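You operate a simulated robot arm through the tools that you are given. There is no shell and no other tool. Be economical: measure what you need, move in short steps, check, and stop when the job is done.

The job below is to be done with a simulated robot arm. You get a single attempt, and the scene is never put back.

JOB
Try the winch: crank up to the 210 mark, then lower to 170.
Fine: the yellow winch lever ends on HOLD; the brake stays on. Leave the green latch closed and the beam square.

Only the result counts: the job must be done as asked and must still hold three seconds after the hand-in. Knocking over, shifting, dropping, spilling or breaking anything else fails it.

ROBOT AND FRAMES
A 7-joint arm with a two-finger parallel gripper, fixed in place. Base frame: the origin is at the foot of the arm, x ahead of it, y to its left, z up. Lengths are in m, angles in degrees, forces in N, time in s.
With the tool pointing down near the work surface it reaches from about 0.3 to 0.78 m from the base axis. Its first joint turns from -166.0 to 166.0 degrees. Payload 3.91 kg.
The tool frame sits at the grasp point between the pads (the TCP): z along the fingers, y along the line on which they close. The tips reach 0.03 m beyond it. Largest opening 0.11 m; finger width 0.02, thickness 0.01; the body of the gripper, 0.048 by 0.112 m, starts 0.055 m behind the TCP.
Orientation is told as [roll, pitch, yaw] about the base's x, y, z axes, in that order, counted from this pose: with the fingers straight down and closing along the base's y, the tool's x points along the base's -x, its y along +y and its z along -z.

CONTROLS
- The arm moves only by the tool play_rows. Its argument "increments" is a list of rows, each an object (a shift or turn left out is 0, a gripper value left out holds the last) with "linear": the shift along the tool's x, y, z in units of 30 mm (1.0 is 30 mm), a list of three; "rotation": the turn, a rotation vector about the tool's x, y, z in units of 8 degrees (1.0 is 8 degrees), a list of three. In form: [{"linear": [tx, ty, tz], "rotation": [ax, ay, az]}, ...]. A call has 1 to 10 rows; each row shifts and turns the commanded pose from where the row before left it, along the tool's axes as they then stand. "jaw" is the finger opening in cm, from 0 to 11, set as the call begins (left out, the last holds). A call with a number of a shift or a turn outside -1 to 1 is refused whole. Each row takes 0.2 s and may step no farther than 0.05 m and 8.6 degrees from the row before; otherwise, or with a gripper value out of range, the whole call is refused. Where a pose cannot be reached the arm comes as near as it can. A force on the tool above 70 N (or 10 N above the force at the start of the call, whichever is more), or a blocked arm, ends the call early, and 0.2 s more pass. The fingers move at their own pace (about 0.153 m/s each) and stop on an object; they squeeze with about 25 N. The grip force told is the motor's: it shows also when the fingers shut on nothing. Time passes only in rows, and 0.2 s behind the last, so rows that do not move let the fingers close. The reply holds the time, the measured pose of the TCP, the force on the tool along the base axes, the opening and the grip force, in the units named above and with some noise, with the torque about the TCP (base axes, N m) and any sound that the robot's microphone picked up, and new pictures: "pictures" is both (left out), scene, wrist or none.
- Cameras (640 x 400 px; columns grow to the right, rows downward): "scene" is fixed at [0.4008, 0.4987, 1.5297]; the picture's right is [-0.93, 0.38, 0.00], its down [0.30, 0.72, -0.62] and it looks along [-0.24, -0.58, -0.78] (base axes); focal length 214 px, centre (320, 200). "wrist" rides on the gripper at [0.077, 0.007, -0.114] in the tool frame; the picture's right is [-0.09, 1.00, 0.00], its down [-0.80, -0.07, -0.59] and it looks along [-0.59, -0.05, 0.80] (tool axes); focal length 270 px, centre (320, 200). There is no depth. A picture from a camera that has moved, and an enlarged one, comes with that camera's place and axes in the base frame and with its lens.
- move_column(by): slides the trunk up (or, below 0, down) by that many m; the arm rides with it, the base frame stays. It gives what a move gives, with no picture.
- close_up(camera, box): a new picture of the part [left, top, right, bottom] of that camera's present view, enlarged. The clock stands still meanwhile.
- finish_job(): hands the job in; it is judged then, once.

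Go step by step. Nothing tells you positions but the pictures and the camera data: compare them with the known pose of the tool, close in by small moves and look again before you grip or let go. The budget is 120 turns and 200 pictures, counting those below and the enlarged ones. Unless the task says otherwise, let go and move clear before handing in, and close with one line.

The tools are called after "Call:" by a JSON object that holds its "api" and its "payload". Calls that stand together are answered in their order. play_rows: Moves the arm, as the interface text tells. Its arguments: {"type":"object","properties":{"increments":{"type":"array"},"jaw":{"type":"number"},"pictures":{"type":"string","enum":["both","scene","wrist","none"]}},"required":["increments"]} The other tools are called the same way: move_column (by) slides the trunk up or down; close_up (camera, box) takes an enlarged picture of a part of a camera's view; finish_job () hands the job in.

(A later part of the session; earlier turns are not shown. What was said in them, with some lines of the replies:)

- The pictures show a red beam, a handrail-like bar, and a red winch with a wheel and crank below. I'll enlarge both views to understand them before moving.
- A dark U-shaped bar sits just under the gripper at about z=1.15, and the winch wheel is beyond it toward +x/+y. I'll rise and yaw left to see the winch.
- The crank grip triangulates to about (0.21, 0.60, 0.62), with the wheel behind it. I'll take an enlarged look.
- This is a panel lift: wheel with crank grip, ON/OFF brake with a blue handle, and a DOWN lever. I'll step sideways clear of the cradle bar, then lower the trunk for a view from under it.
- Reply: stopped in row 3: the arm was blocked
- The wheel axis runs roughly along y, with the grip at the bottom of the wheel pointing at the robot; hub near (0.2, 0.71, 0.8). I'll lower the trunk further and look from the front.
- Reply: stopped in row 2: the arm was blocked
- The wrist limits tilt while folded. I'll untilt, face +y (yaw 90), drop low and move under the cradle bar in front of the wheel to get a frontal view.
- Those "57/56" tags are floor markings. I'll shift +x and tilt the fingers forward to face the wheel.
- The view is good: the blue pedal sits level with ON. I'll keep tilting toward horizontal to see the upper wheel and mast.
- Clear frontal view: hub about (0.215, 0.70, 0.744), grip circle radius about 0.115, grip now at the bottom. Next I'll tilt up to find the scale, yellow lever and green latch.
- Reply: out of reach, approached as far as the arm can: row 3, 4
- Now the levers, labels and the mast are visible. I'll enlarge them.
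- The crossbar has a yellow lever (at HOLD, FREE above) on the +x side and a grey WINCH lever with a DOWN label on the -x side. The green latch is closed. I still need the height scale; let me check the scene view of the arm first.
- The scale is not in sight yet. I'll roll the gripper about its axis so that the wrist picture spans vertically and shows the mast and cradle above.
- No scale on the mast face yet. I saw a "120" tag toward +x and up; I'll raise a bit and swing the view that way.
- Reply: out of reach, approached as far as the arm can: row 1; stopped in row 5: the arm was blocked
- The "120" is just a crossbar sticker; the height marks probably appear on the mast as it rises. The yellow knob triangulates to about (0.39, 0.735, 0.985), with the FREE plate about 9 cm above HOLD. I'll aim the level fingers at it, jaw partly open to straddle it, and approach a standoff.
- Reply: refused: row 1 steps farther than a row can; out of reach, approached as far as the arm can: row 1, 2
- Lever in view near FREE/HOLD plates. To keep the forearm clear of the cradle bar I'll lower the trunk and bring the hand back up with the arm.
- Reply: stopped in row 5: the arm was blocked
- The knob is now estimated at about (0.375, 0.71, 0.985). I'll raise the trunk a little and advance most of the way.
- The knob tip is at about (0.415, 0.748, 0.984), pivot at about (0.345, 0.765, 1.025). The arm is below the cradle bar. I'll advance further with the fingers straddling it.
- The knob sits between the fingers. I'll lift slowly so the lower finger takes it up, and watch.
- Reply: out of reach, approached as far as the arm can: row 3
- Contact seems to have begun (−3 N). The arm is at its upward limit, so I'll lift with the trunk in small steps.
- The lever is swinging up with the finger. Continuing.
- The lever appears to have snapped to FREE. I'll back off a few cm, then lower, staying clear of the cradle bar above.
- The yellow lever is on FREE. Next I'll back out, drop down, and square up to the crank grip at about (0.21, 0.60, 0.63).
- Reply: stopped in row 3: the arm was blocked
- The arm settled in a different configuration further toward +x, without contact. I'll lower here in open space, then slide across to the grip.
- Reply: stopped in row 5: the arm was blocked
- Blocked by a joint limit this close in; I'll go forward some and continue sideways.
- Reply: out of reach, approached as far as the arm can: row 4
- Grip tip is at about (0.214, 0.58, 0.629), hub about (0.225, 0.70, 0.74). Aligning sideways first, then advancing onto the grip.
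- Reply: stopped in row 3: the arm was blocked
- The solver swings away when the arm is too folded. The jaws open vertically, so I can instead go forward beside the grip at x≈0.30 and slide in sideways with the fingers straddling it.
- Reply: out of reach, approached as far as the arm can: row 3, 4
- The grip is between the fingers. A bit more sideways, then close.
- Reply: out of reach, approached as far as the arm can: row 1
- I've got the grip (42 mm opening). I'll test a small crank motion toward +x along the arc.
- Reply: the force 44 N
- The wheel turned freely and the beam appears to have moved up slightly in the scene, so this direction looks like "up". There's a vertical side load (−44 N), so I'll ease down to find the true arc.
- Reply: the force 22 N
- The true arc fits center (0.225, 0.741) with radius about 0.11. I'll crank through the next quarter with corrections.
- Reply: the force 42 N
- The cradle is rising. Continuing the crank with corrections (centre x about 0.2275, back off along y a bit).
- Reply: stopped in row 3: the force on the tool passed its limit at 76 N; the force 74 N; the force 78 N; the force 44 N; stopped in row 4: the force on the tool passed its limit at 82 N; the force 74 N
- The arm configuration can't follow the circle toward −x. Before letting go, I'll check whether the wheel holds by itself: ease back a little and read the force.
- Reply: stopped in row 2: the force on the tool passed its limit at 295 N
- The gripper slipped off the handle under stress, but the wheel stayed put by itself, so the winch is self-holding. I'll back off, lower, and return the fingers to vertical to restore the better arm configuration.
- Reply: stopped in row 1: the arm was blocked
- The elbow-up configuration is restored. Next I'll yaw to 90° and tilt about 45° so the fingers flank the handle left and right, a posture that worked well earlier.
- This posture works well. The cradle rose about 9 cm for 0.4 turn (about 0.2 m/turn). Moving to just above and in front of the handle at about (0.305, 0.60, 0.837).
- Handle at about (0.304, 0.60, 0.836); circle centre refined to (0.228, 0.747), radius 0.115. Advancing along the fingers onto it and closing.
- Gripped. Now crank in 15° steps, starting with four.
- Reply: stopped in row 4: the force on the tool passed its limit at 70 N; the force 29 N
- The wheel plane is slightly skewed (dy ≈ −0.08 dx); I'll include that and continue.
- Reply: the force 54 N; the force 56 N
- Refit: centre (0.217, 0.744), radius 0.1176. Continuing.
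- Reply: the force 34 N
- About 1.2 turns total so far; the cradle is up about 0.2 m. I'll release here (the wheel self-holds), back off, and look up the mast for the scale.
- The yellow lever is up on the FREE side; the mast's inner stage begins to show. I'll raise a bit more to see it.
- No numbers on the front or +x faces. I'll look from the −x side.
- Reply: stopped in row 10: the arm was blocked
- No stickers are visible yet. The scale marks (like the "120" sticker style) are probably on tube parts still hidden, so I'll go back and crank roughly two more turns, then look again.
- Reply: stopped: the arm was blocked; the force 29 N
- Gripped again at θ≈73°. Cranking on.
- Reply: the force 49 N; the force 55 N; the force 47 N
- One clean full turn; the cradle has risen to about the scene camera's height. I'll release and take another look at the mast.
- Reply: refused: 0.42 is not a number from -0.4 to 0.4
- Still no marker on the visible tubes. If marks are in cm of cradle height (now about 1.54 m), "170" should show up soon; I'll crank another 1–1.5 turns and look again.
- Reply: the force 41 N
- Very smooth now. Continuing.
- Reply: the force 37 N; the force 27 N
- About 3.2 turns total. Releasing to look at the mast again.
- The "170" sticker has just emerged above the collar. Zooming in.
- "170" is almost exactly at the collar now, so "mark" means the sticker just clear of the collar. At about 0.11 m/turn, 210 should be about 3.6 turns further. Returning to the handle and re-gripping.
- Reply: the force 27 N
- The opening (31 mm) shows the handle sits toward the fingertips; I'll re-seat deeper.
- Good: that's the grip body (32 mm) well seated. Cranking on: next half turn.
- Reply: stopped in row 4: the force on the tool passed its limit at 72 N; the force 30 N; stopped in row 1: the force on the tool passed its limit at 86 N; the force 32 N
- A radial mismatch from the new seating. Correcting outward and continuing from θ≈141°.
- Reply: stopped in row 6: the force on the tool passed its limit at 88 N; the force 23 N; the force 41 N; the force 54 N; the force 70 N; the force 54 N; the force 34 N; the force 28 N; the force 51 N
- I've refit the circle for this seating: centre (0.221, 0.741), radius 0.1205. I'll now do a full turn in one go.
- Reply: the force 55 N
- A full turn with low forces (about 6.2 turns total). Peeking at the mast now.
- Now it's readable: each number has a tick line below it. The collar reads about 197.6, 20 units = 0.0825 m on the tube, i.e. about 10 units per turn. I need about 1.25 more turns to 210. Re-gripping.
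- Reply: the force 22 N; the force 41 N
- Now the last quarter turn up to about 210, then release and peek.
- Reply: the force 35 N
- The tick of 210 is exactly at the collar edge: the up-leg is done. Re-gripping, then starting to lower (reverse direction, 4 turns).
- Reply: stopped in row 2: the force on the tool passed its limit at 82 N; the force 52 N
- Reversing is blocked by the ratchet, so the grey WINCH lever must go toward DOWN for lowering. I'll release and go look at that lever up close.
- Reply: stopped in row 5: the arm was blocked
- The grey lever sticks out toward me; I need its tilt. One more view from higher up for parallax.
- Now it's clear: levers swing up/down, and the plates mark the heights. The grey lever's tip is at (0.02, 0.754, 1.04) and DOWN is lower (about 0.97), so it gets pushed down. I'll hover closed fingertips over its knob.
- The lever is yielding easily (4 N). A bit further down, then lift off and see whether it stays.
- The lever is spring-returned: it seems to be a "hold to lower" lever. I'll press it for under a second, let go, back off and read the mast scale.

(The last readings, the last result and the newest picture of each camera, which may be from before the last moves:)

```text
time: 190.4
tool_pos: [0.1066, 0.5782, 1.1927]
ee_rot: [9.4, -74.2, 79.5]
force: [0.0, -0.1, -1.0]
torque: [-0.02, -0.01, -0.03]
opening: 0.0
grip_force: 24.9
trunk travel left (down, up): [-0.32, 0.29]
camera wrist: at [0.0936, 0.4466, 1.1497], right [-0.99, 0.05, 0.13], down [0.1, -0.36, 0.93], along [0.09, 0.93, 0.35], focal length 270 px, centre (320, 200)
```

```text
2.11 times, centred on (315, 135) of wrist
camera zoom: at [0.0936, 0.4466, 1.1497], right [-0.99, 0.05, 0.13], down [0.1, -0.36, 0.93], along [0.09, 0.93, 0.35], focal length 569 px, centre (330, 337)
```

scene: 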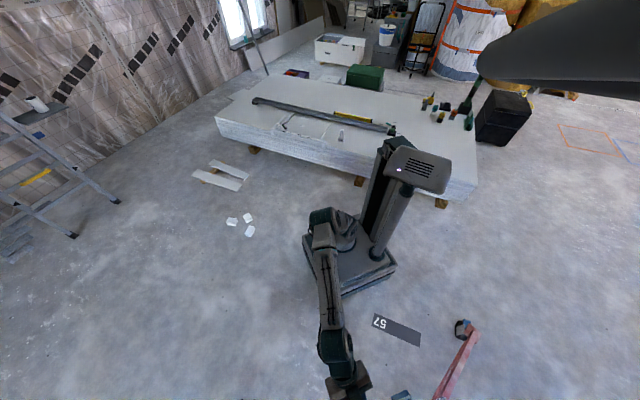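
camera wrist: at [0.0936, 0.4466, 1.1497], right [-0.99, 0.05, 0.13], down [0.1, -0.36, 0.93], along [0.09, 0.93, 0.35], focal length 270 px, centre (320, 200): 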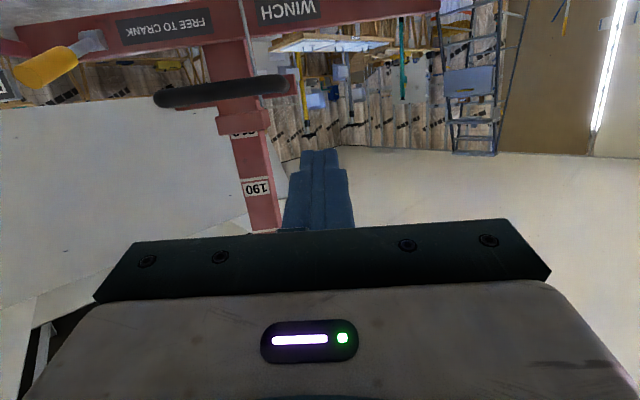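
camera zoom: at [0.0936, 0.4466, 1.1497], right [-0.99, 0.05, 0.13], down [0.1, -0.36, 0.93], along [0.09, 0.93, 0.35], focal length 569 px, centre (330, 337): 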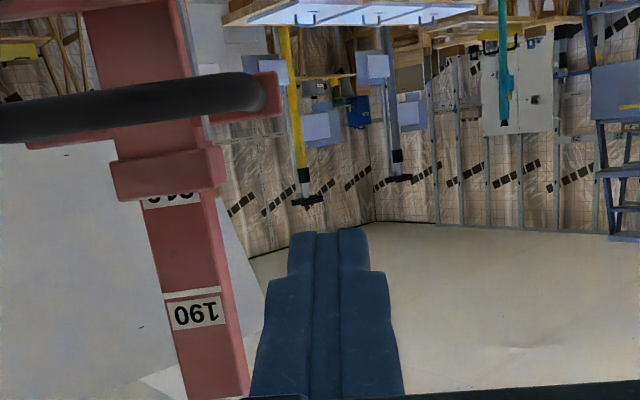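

Holding DOWN lowers the lift: the reading is now about 206.7. I'll hold it for about 4 s to calibrate the rate, then read again.

Call:
{"api": "play_rows", "payload": {"increments": [{"rotation": [0, 1, 0]}, {"rotation": [0, 1, 0]}, {"rotation": [0, 1, 0]}, {"linear": [-0.13, 0.41, 0.94]}, {"linear": [-0.13, 0.41, 0.94]}, {"linear": [-0.13, 0.41, 0.94]}, {"linear": [-0.13, 0.41, 0.94]}, {"linear": [-0.13, 0.41, 0.94]}, {"linear": [-0.13, 0.41, 0.94]}, {"linear": [-0.64, 0.33, 0.77]}], "pictures": "none"}}

Call:
{"api": "play_rows", "payload": {"increments": [{"linear": [0.81, 0, 0.67]}, {"linear": [0.81, 0, 0.67]}, {"linear": [0.81, 0, 0.67]}, {}, {}, {}, {}, {}, {}, {}], "pictures": "none"}}

Call:
{"api": "play_rows", "payload": {"increments": [{}, {}, {}, {}, {}, {}, {}, {}, {}, {}], "pictures": "none"}}

Call:
{"api": "play_rows", "payload": {"increments": [{"linear": [-0.81, 0, -0.67]}, {"linear": [-0.81, 0, -0.67]}, {"linear": [-0.81, 0, -0.67]}, {"linear": [0.64, -0.33, -0.77]}, {"linear": [0.13, -0.41, -0.94]}, {"linear": [0.13, -0.41, -0.94]}, {"linear": [0.13, -0.41, -0.94]}, {"linear": [0.13, -0.41, -0.94]}, {"linear": [0.13, -0.41, -0.94]}, {"linear": [0.13, -0.41, -0.94]}], "pictures": "none"}}

Call:
{"api": "play_rows", "payload": {"increments": [{"rotation": [0, -1, 0]}, {"rotation": [0, -1, 0]}, {"rotation": [0, -1, 0]}], "pictures": "none"}}

Call:
{"api": "close_up", "payload": {"camera": "wrist", "box": [210, 40, 380, 230]}}

```text
time: 192.6
tool_pos: [0.0239, 0.7552, 1.1021]
ee_rot: [4.1, -50.0, 85.5]
force: [-0.2, 0.0, -1.3]
torque: [-0.02, 0.0, 0.02]
opening: 0.0
grip_force: 24.7
trunk travel left (down, up): [-0.32, 0.29]
```

```text
time: 194.8
tool_pos: [0.0192, 0.752, 1.0095]
ee_rot: [4.1, -50.2, 85.5]
force: [-1.6, 0.0, 4.2]
torque: [0.09, 0.01, 0.03]
opening: 0.0001
grip_force: 25.1
trunk travel left (down, up): [-0.32, 0.29]
```

```text
time: 197.0
tool_pos: [0.0203, 0.7514, 1.009]
ee_rot: [4.1, -50.1, 85.6]
force: [-0.8, -1.5, 3.0]
torque: [0.07, 0.02, 0.06]
opening: 0.0
grip_force: 24.8
trunk travel left (down, up): [-0.32, 0.29]
```

```text
time: 199.2
tool_pos: [0.1035, 0.5797, 1.1911]
ee_rot: [4.1, -50.1, 85.4]
force: [0.9, 1.0, 0.4]
torque: [-0.01, -0.03, 0.01]
opening: 0.0
grip_force: 25.2
trunk travel left (down, up): [-0.32, 0.29]
```

```text
time: 200.0
tool_pos: [0.1053, 0.5791, 1.1917]
ee_rot: [9.4, -74.1, 79.4]
force: [0.2, 0.4, -0.4]
torque: [-0.02, 0.0, 0.02]
opening: 0.0001
grip_force: 25.0
trunk travel left (down, up): [-0.32, 0.29]
```

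```text
2.11 times, centred on (295, 135) of wrist
camera zoom: at [0.0924, 0.4478, 1.1487], right [-0.99, 0.05, 0.13], down [0.1, -0.36, 0.93], along [0.09, 0.93, 0.35], focal length 569 px, centre (373, 337)
```

zoom: 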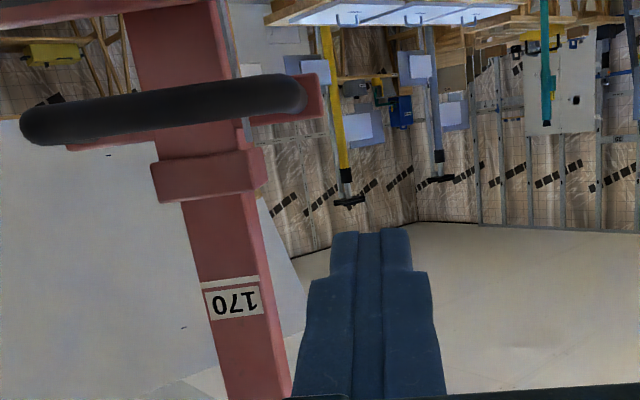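

The rate is about 5.4 units/s, and the reading is now about 183. I'll hold about 2 s more to come just above 170, then read precisely.

Call:
{"api": "play_rows", "payload": {"increments": [{"rotation": [0, 1, 0]}, {"rotation": [0, 1, 0]}, {"rotation": [0, 1, 0]}, {"linear": [-0.13, 0.41, 0.94]}, {"linear": [-0.13, 0.41, 0.94]}, {"linear": [-0.13, 0.41, 0.94]}, {"linear": [-0.13, 0.41, 0.94]}, {"linear": [-0.13, 0.41, 0.94]}, {"linear": [-0.13, 0.41, 0.94]}, {"linear": [-0.64, 0.33, 0.77]}], "pictures": "none"}}

Call:
{"api": "play_rows", "payload": {"increments": [{"linear": [0.81, 0, 0.67]}, {"linear": [0.81, 0, 0.67]}, {"linear": [0.81, 0, 0.67]}, {}, {}, {}, {}, {}, {}, {}], "pictures": "none"}}

Call:
{"api": "play_rows", "payload": {"increments": [{"linear": [-0.81, 0, -0.67]}, {"linear": [-0.81, 0, -0.67]}, {"linear": [-0.81, 0, -0.67]}, {"linear": [0.64, -0.33, -0.77]}, {"linear": [0.13, -0.41, -0.94]}, {"linear": [0.13, -0.41, -0.94]}, {"linear": [0.13, -0.41, -0.94]}, {"linear": [0.13, -0.41, -0.94]}, {"linear": [0.13, -0.41, -0.94]}, {"linear": [0.13, -0.41, -0.94]}], "pictures": "none"}}

Call:
{"api": "play_rows", "payload": {"increments": [{"rotation": [0, -1, 0]}, {"rotation": [0, -1, 0]}, {"rotation": [0, -1, 0]}], "pictures": "none"}}

Call:
{"api": "close_up", "payload": {"camera": "wrist", "box": [225, 90, 325, 190]}}

```text
time: 202.2
tool_pos: [0.0223, 0.7592, 1.1047]
ee_rot: [4.1, -50.1, 85.5]
force: [-0.2, 0.1, 1.7]
torque: [0.04, 0.04, -0.01]
opening: 0.0001
grip_force: 24.5
trunk travel left (down, up): [-0.32, 0.29]
```

```text
time: 204.4
tool_pos: [0.017, 0.7562, 1.0115]
ee_rot: [4.0, -50.1, 85.6]
force: [3.9, -0.4, 5.2]
torque: [0.09, -0.13, -0.04]
opening: 0.0
grip_force: 25.3
trunk travel left (down, up): [-0.32, 0.29]
```

```text
time: 206.6
tool_pos: [0.1065, 0.5777, 1.1919]
ee_rot: [4.1, -50.1, 85.5]
force: [-0.7, 0.4, 1.0]
torque: [0.02, 0.01, 0.0]
opening: 0.0
grip_force: 25.1
trunk travel left (down, up): [-0.32, 0.29]
```

```text
time: 207.4
tool_pos: [0.1081, 0.578, 1.1907]
ee_rot: [9.5, -74.2, 79.5]
force: [0.4, -0.4, 0.2]
torque: [0.01, -0.03, 0.02]
opening: 0.0
grip_force: 25.2
trunk travel left (down, up): [-0.32, 0.29]
```

```text
4.00 times, centred on (275, 140) of wrist
camera zoom: at [0.0948, 0.4476, 1.1489], right [-0.99, 0.05, 0.13], down [0.1, -0.36, 0.93], along [0.09, 0.93, 0.35], focal length 1081 px, centre (500, 440)
```

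zoom: 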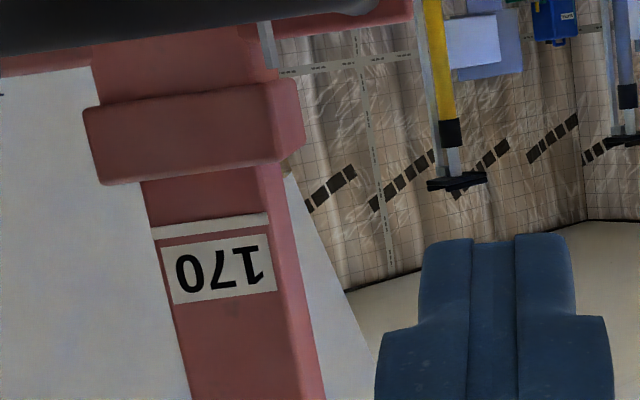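

Reading is about 174.3, and the effective rate is about 6.1 units/s. A hold of 3 rows should bring it down 4.3 units to 170.

Call:
{"api": "play_rows", "payload": {"increments": [{"rotation": [0, 1, 0]}, {"rotation": [0, 1, 0]}, {"rotation": [0, 1, 0]}, {"linear": [-0.13, 0.41, 0.94]}, {"linear": [-0.13, 0.41, 0.94]}, {"linear": [-0.13, 0.41, 0.94]}, {"linear": [-0.13, 0.41, 0.94]}, {"linear": [-0.13, 0.41, 0.94]}, {"linear": [-0.13, 0.41, 0.94]}, {"linear": [-0.64, 0.33, 0.77]}], "pictures": "none"}}

Call:
{"api": "play_rows", "payload": {"increments": [{"linear": [0.81, 0, 0.67]}, {"linear": [0.81, 0, 0.67]}, {"linear": [0.81, 0, 0.67]}, {}, {}, {}], "pictures": "none"}}

Call:
{"api": "play_rows", "payload": {"increments": [{"linear": [-0.81, 0, -0.67]}, {"linear": [-0.81, 0, -0.67]}, {"linear": [-0.81, 0, -0.67]}, {"linear": [0.64, -0.33, -0.77]}, {"linear": [0.13, -0.41, -0.94]}, {"linear": [0.13, -0.41, -0.94]}, {"linear": [0.13, -0.41, -0.94]}, {"linear": [0.13, -0.41, -0.94]}, {"linear": [0.13, -0.41, -0.94]}, {"linear": [0.13, -0.41, -0.94]}], "pictures": "none"}}

Call:
{"api": "play_rows", "payload": {"increments": [{"rotation": [0, -1, 0]}, {"rotation": [0, -1, 0]}, {"rotation": [0, -1, 0]}], "pictures": "wrist"}}

Call:
{"api": "close_up", "payload": {"camera": "wrist", "box": [225, 90, 325, 190]}}

```text
time: 209.6
tool_pos: [0.0226, 0.7577, 1.1049]
ee_rot: [4.0, -50.0, 85.4]
force: [-0.3, -0.2, -0.6]
torque: [0.0, -0.02, 0.05]
opening: 0.0
grip_force: 25.3
trunk travel left (down, up): [-0.32, 0.29]
```

```text
time: 211.0
tool_pos: [0.0177, 0.7567, 1.009]
ee_rot: [4.1, -50.1, 85.5]
force: [2.7, 0.6, 4.2]
torque: [0.11, -0.12, -0.04]
opening: 0.0
grip_force: 25.0
trunk travel left (down, up): [-0.32, 0.29]
```

```text
time: 213.2
tool_pos: [0.1074, 0.5784, 1.192]
ee_rot: [4.1, -50.1, 85.5]
force: [-0.8, -0.2, 0.0]
torque: [-0.01, 0.0, -0.01]
opening: 0.0
grip_force: 25.1
trunk travel left (down, up): [-0.32, 0.29]
```

```text
time: 214.0
tool_pos: [0.1059, 0.5798, 1.1913]
ee_rot: [9.4, -74.1, 79.6]
force: [-0.4, 0.4, -0.1]
torque: [0.02, 0.03, 0.02]
opening: 0.0
grip_force: 25.0
trunk travel left (down, up): [-0.32, 0.29]
camera wrist: at [0.0938, 0.4478, 1.149], right [-0.99, 0.05, 0.13], down [0.1, -0.36, 0.93], along [0.09, 0.93, 0.35], focal length 270 px, centre (320, 200)
```

wrist: 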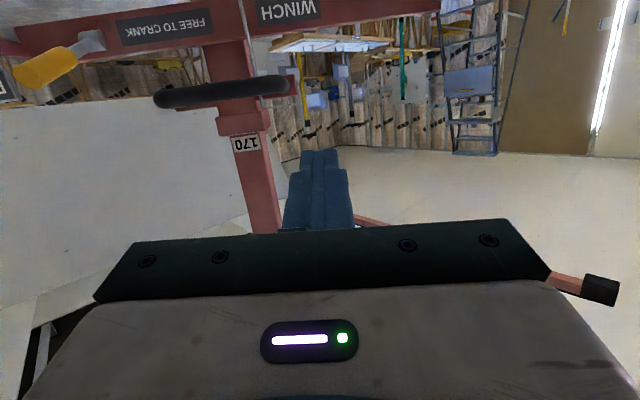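

```text
4.00 times, centred on (275, 140) of wrist
camera zoom: at [0.0938, 0.4478, 1.149], right [-0.99, 0.05, 0.13], down [0.1, -0.36, 0.93], along [0.09, 0.93, 0.35], focal length 1081 px, centre (500, 440)
```

zoom: 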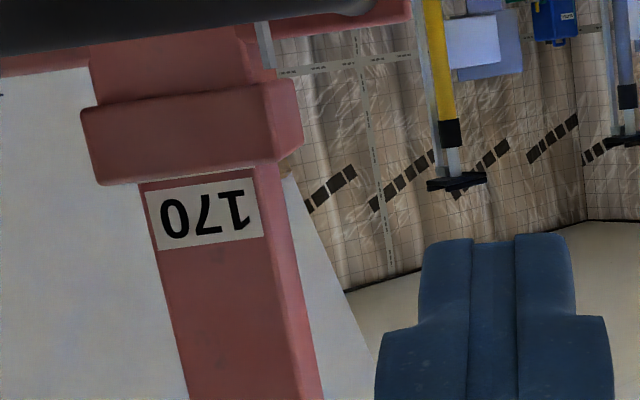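

The "170" sticker sits right at the collar edge (about 169.6). Next, the yellow lever: knob end at about (0.381, 0.72, 1.092). I'll move across in front of it to press it down to HOLD from above.

Call:
{"api": "play_rows", "payload": {"increments": [{"rotation": [0, 1, 0]}, {"rotation": [0, 1, 0]}, {"rotation": [0, 1, 0]}, {"linear": [0, -1, 0]}, {"linear": [0, -1, 0]}, {"linear": [0, -1, 0]}, {"linear": [0, -1, 0]}, {"linear": [0, -1, 0]}], "pictures": "none"}}

Call:
{"api": "play_rows", "payload": {"increments": [{"linear": [0, -1, 0]}, {"linear": [0, -1, 0]}, {"linear": [0, -1, 0]}, {"linear": [0, -1, 0]}, {"linear": [0, -0.4, 0]}], "pictures": "wrist"}}

```text
time: 215.8
tool_pos: [0.2541, 0.5755, 1.185]
ee_rot: [4.2, -50.1, 85.6]
force: [0.1, -0.4, -0.3]
torque: [0.0, 0.0, -0.03]
opening: 0.0
grip_force: 24.9
trunk travel left (down, up): [-0.32, 0.29]
```

```text
time: 217.0
tool_pos: [0.3893, 0.5715, 1.1781]
ee_rot: [4.1, -50.0, 85.4]
force: [0.5, 0.4, -0.1]
torque: [-0.01, 0.02, 0.01]
opening: 0.0002
grip_force: 25.1
trunk travel left (down, up): [-0.32, 0.29]
camera wrist: at [0.379, 0.4336, 1.1929], right [-0.99, 0.08, 0.11], down [0.12, 0.05, 0.99], along [0.07, 1.0, -0.06], focal length 270 px, centre (320, 200)
```

wrist: 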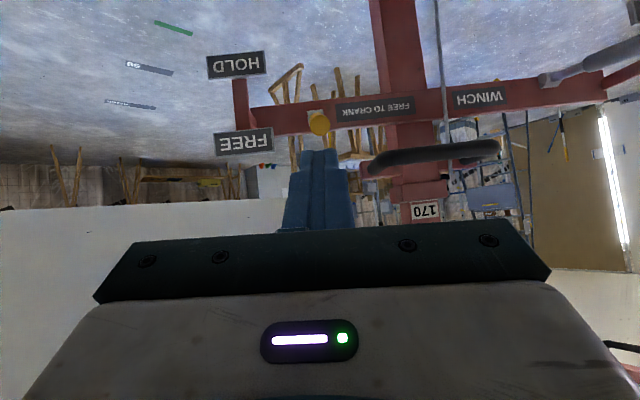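

Call:
{"api": "play_rows", "payload": {"increments": [{"linear": [-0.5, 0, 0.93]}, {"linear": [-0.5, 0, 0.93]}, {"linear": [-0.5, 0, 0.93]}, {"linear": [-0.5, 0, 0.93]}, {"linear": [-0.5, 0, 0.9]}, {"linear": [0.767, 0, 0.632]}, {"linear": [0.767, -0.1, 0.632]}], "pictures": "wrist"}}

```text
time: 218.0
tool_pos: [0.3865, 0.667, 1.1542]
ee_rot: [3.9, -51.1, 85.3]
force: [-0.6, -3.0, -0.1]
torque: [0.11, -0.01, 0.04]
opening: 0.0
grip_force: 25.5
out of reach, approached as far as the arm can: row 4, 5
trunk travel left (down, up): [-0.32, 0.29]
stopped in row 5: the arm was blocked; the commanded pose is now the measured one
camera wrist: at [0.375, 0.5292, 1.1673], right [-0.99, 0.08, 0.11], down [0.11, 0.04, 0.99], along [0.08, 1.0, -0.05], focal length 270 px, centre (320, 200)
```

wrist: 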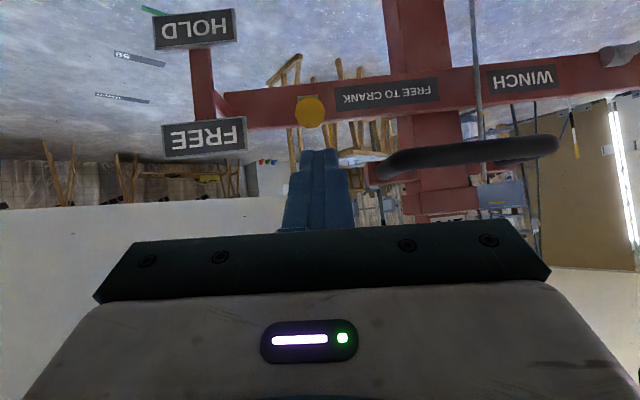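

Out of reach with this tilt; a flatter hand and a lower trunk reach farther. Adjusting.

Call:
{"api": "play_rows", "payload": {"increments": [{"rotation": [0, -1, 0]}, {"rotation": [0, -1, 0]}, {"rotation": [0, -1, 0]}, {"linear": [0, 0, 0.95]}, {"linear": [0, 0, 0.95]}], "pictures": "wrist"}}

```text
time: 219.2
tool_pos: [0.3845, 0.7315, 1.1295]
ee_rot: [9.3, -74.4, 79.4]
force: [-0.9, -0.2, -0.5]
torque: [0.0, 0.01, -0.01]
opening: 0.0
grip_force: 25.2
trunk travel left (down, up): [-0.32, 0.29]
camera wrist: at [0.3722, 0.6005, 1.0872], right [-0.99, 0.05, 0.13], down [0.1, -0.36, 0.93], along [0.09, 0.93, 0.35], focal length 270 px, centre (320, 200)
```

wrist: 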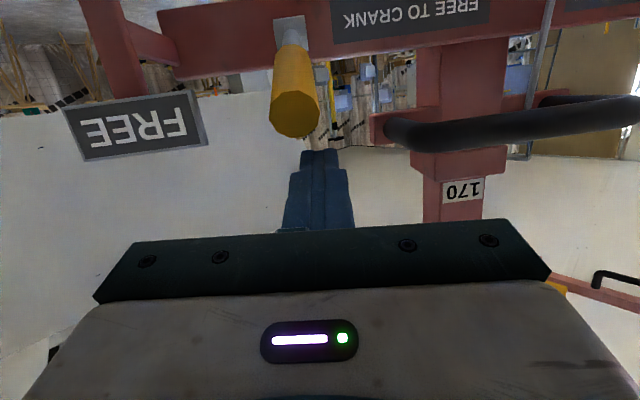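

The fingers are above the knob. Pressing down.

Call:
{"api": "play_rows", "payload": {"increments": [{"linear": [0.96, -0.3, 0.27]}, {"linear": [0.96, -0.1, 0.27]}, {"linear": [0.96, -0.1, 0.27]}, {"linear": [0.8, -0.1, 0.22]}], "pictures": "wrist"}}

```text
time: 220.2
tool_pos: [0.398, 0.7276, 1.0273]
ee_rot: [8.8, -75.3, 79.9]
force: [-1.6, -2.6, 32.4]
torque: [0.85, 0.06, 0.06]
opening: 0.0
grip_force: 24.7
trunk travel left (down, up): [-0.32, 0.29]
camera wrist: at [0.3838, 0.5977, 0.9826], right [-0.99, 0.05, 0.12], down [0.1, -0.38, 0.92], along [0.09, 0.93, 0.37], focal length 270 px, centre (320, 200)
```

wrist: 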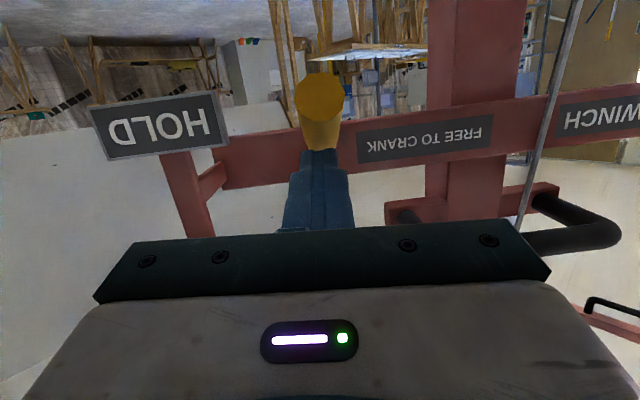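

The knob is at HOLD height (0.983) and it's hard against the stop (32 N). Backing off and checking.

Call:
{"api": "play_rows", "payload": {"increments": [{"linear": [-0.8, 0, -0.22]}, {"linear": [-0.8, 0, -0.5]}, {"linear": [0, 0, -1]}, {"linear": [0, 0, -1]}, {"linear": [0, 0, -1]}, {"linear": [0, 0, -1]}], "pictures": "both"}}

Call:
{"api": "close_up", "payload": {"camera": "wrist", "box": [180, 0, 500, 230]}}

```text
time: 221.6
tool_pos: [0.3966, 0.6059, 1.1015]
ee_rot: [9.3, -74.5, 79.6]
force: [-0.1, 1.1, -0.7]
torque: [0.02, -0.01, 0.02]
opening: 0.0
grip_force: 25.0
trunk travel left (down, up): [-0.32, 0.29]
camera wrist: at [0.3836, 0.4744, 1.0577], right [-0.99, 0.05, 0.13], down [0.1, -0.36, 0.93], along [0.09, 0.93, 0.35], focal length 270 px, centre (320, 200)
```

scene: 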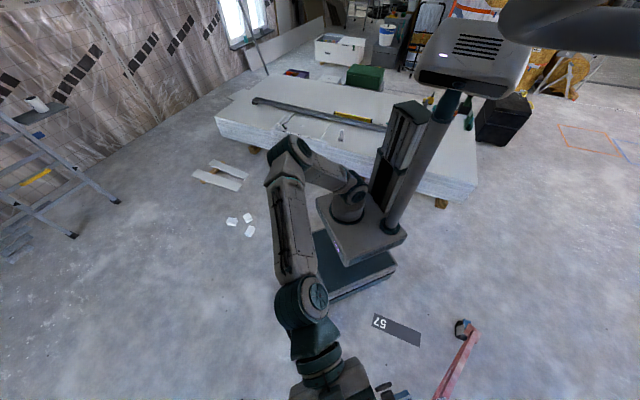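
wrist: 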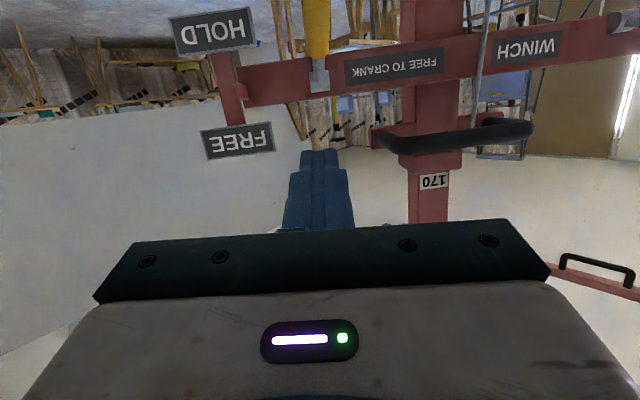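

```text
1.74 times, centred on (340, 115) of wrist
camera zoom: at [0.3836, 0.4744, 1.0577], right [-0.99, 0.05, 0.13], down [0.1, -0.36, 0.93], along [0.09, 0.93, 0.35], focal length 470 px, centre (285, 348)
```

zoom: 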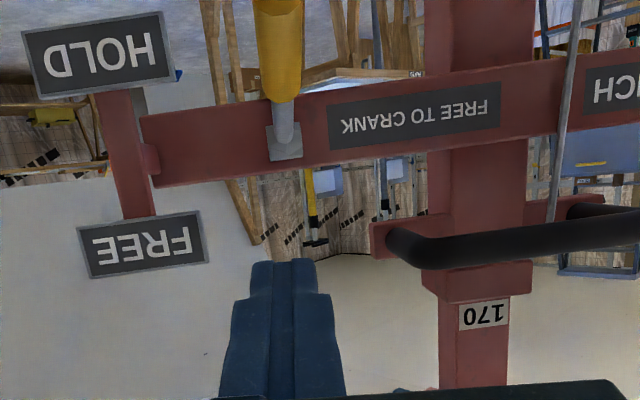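

The yellow lever is on HOLD and the scale sits at the 170 mark. I never touched the pedal or the green latch, and the hand is clear. Handing in.

Call:
{"api": "finish_job", "payload": {}}

```text
The job is handed in.
```

I cranked the winch up to the 210 mark, then lowered it to about 170 (I read roughly 169.6 at the collar). The yellow lever is on HOLD, and I never touched the brake or the green latch; I last saw the brake pedal at ON mid-job and didn't re-check the brake, latch or beam at the end. On the first crank the gripper slipped off the handle under a 295 N peak; the wheel held and I saw nothing out of place in the pictures afterwards.
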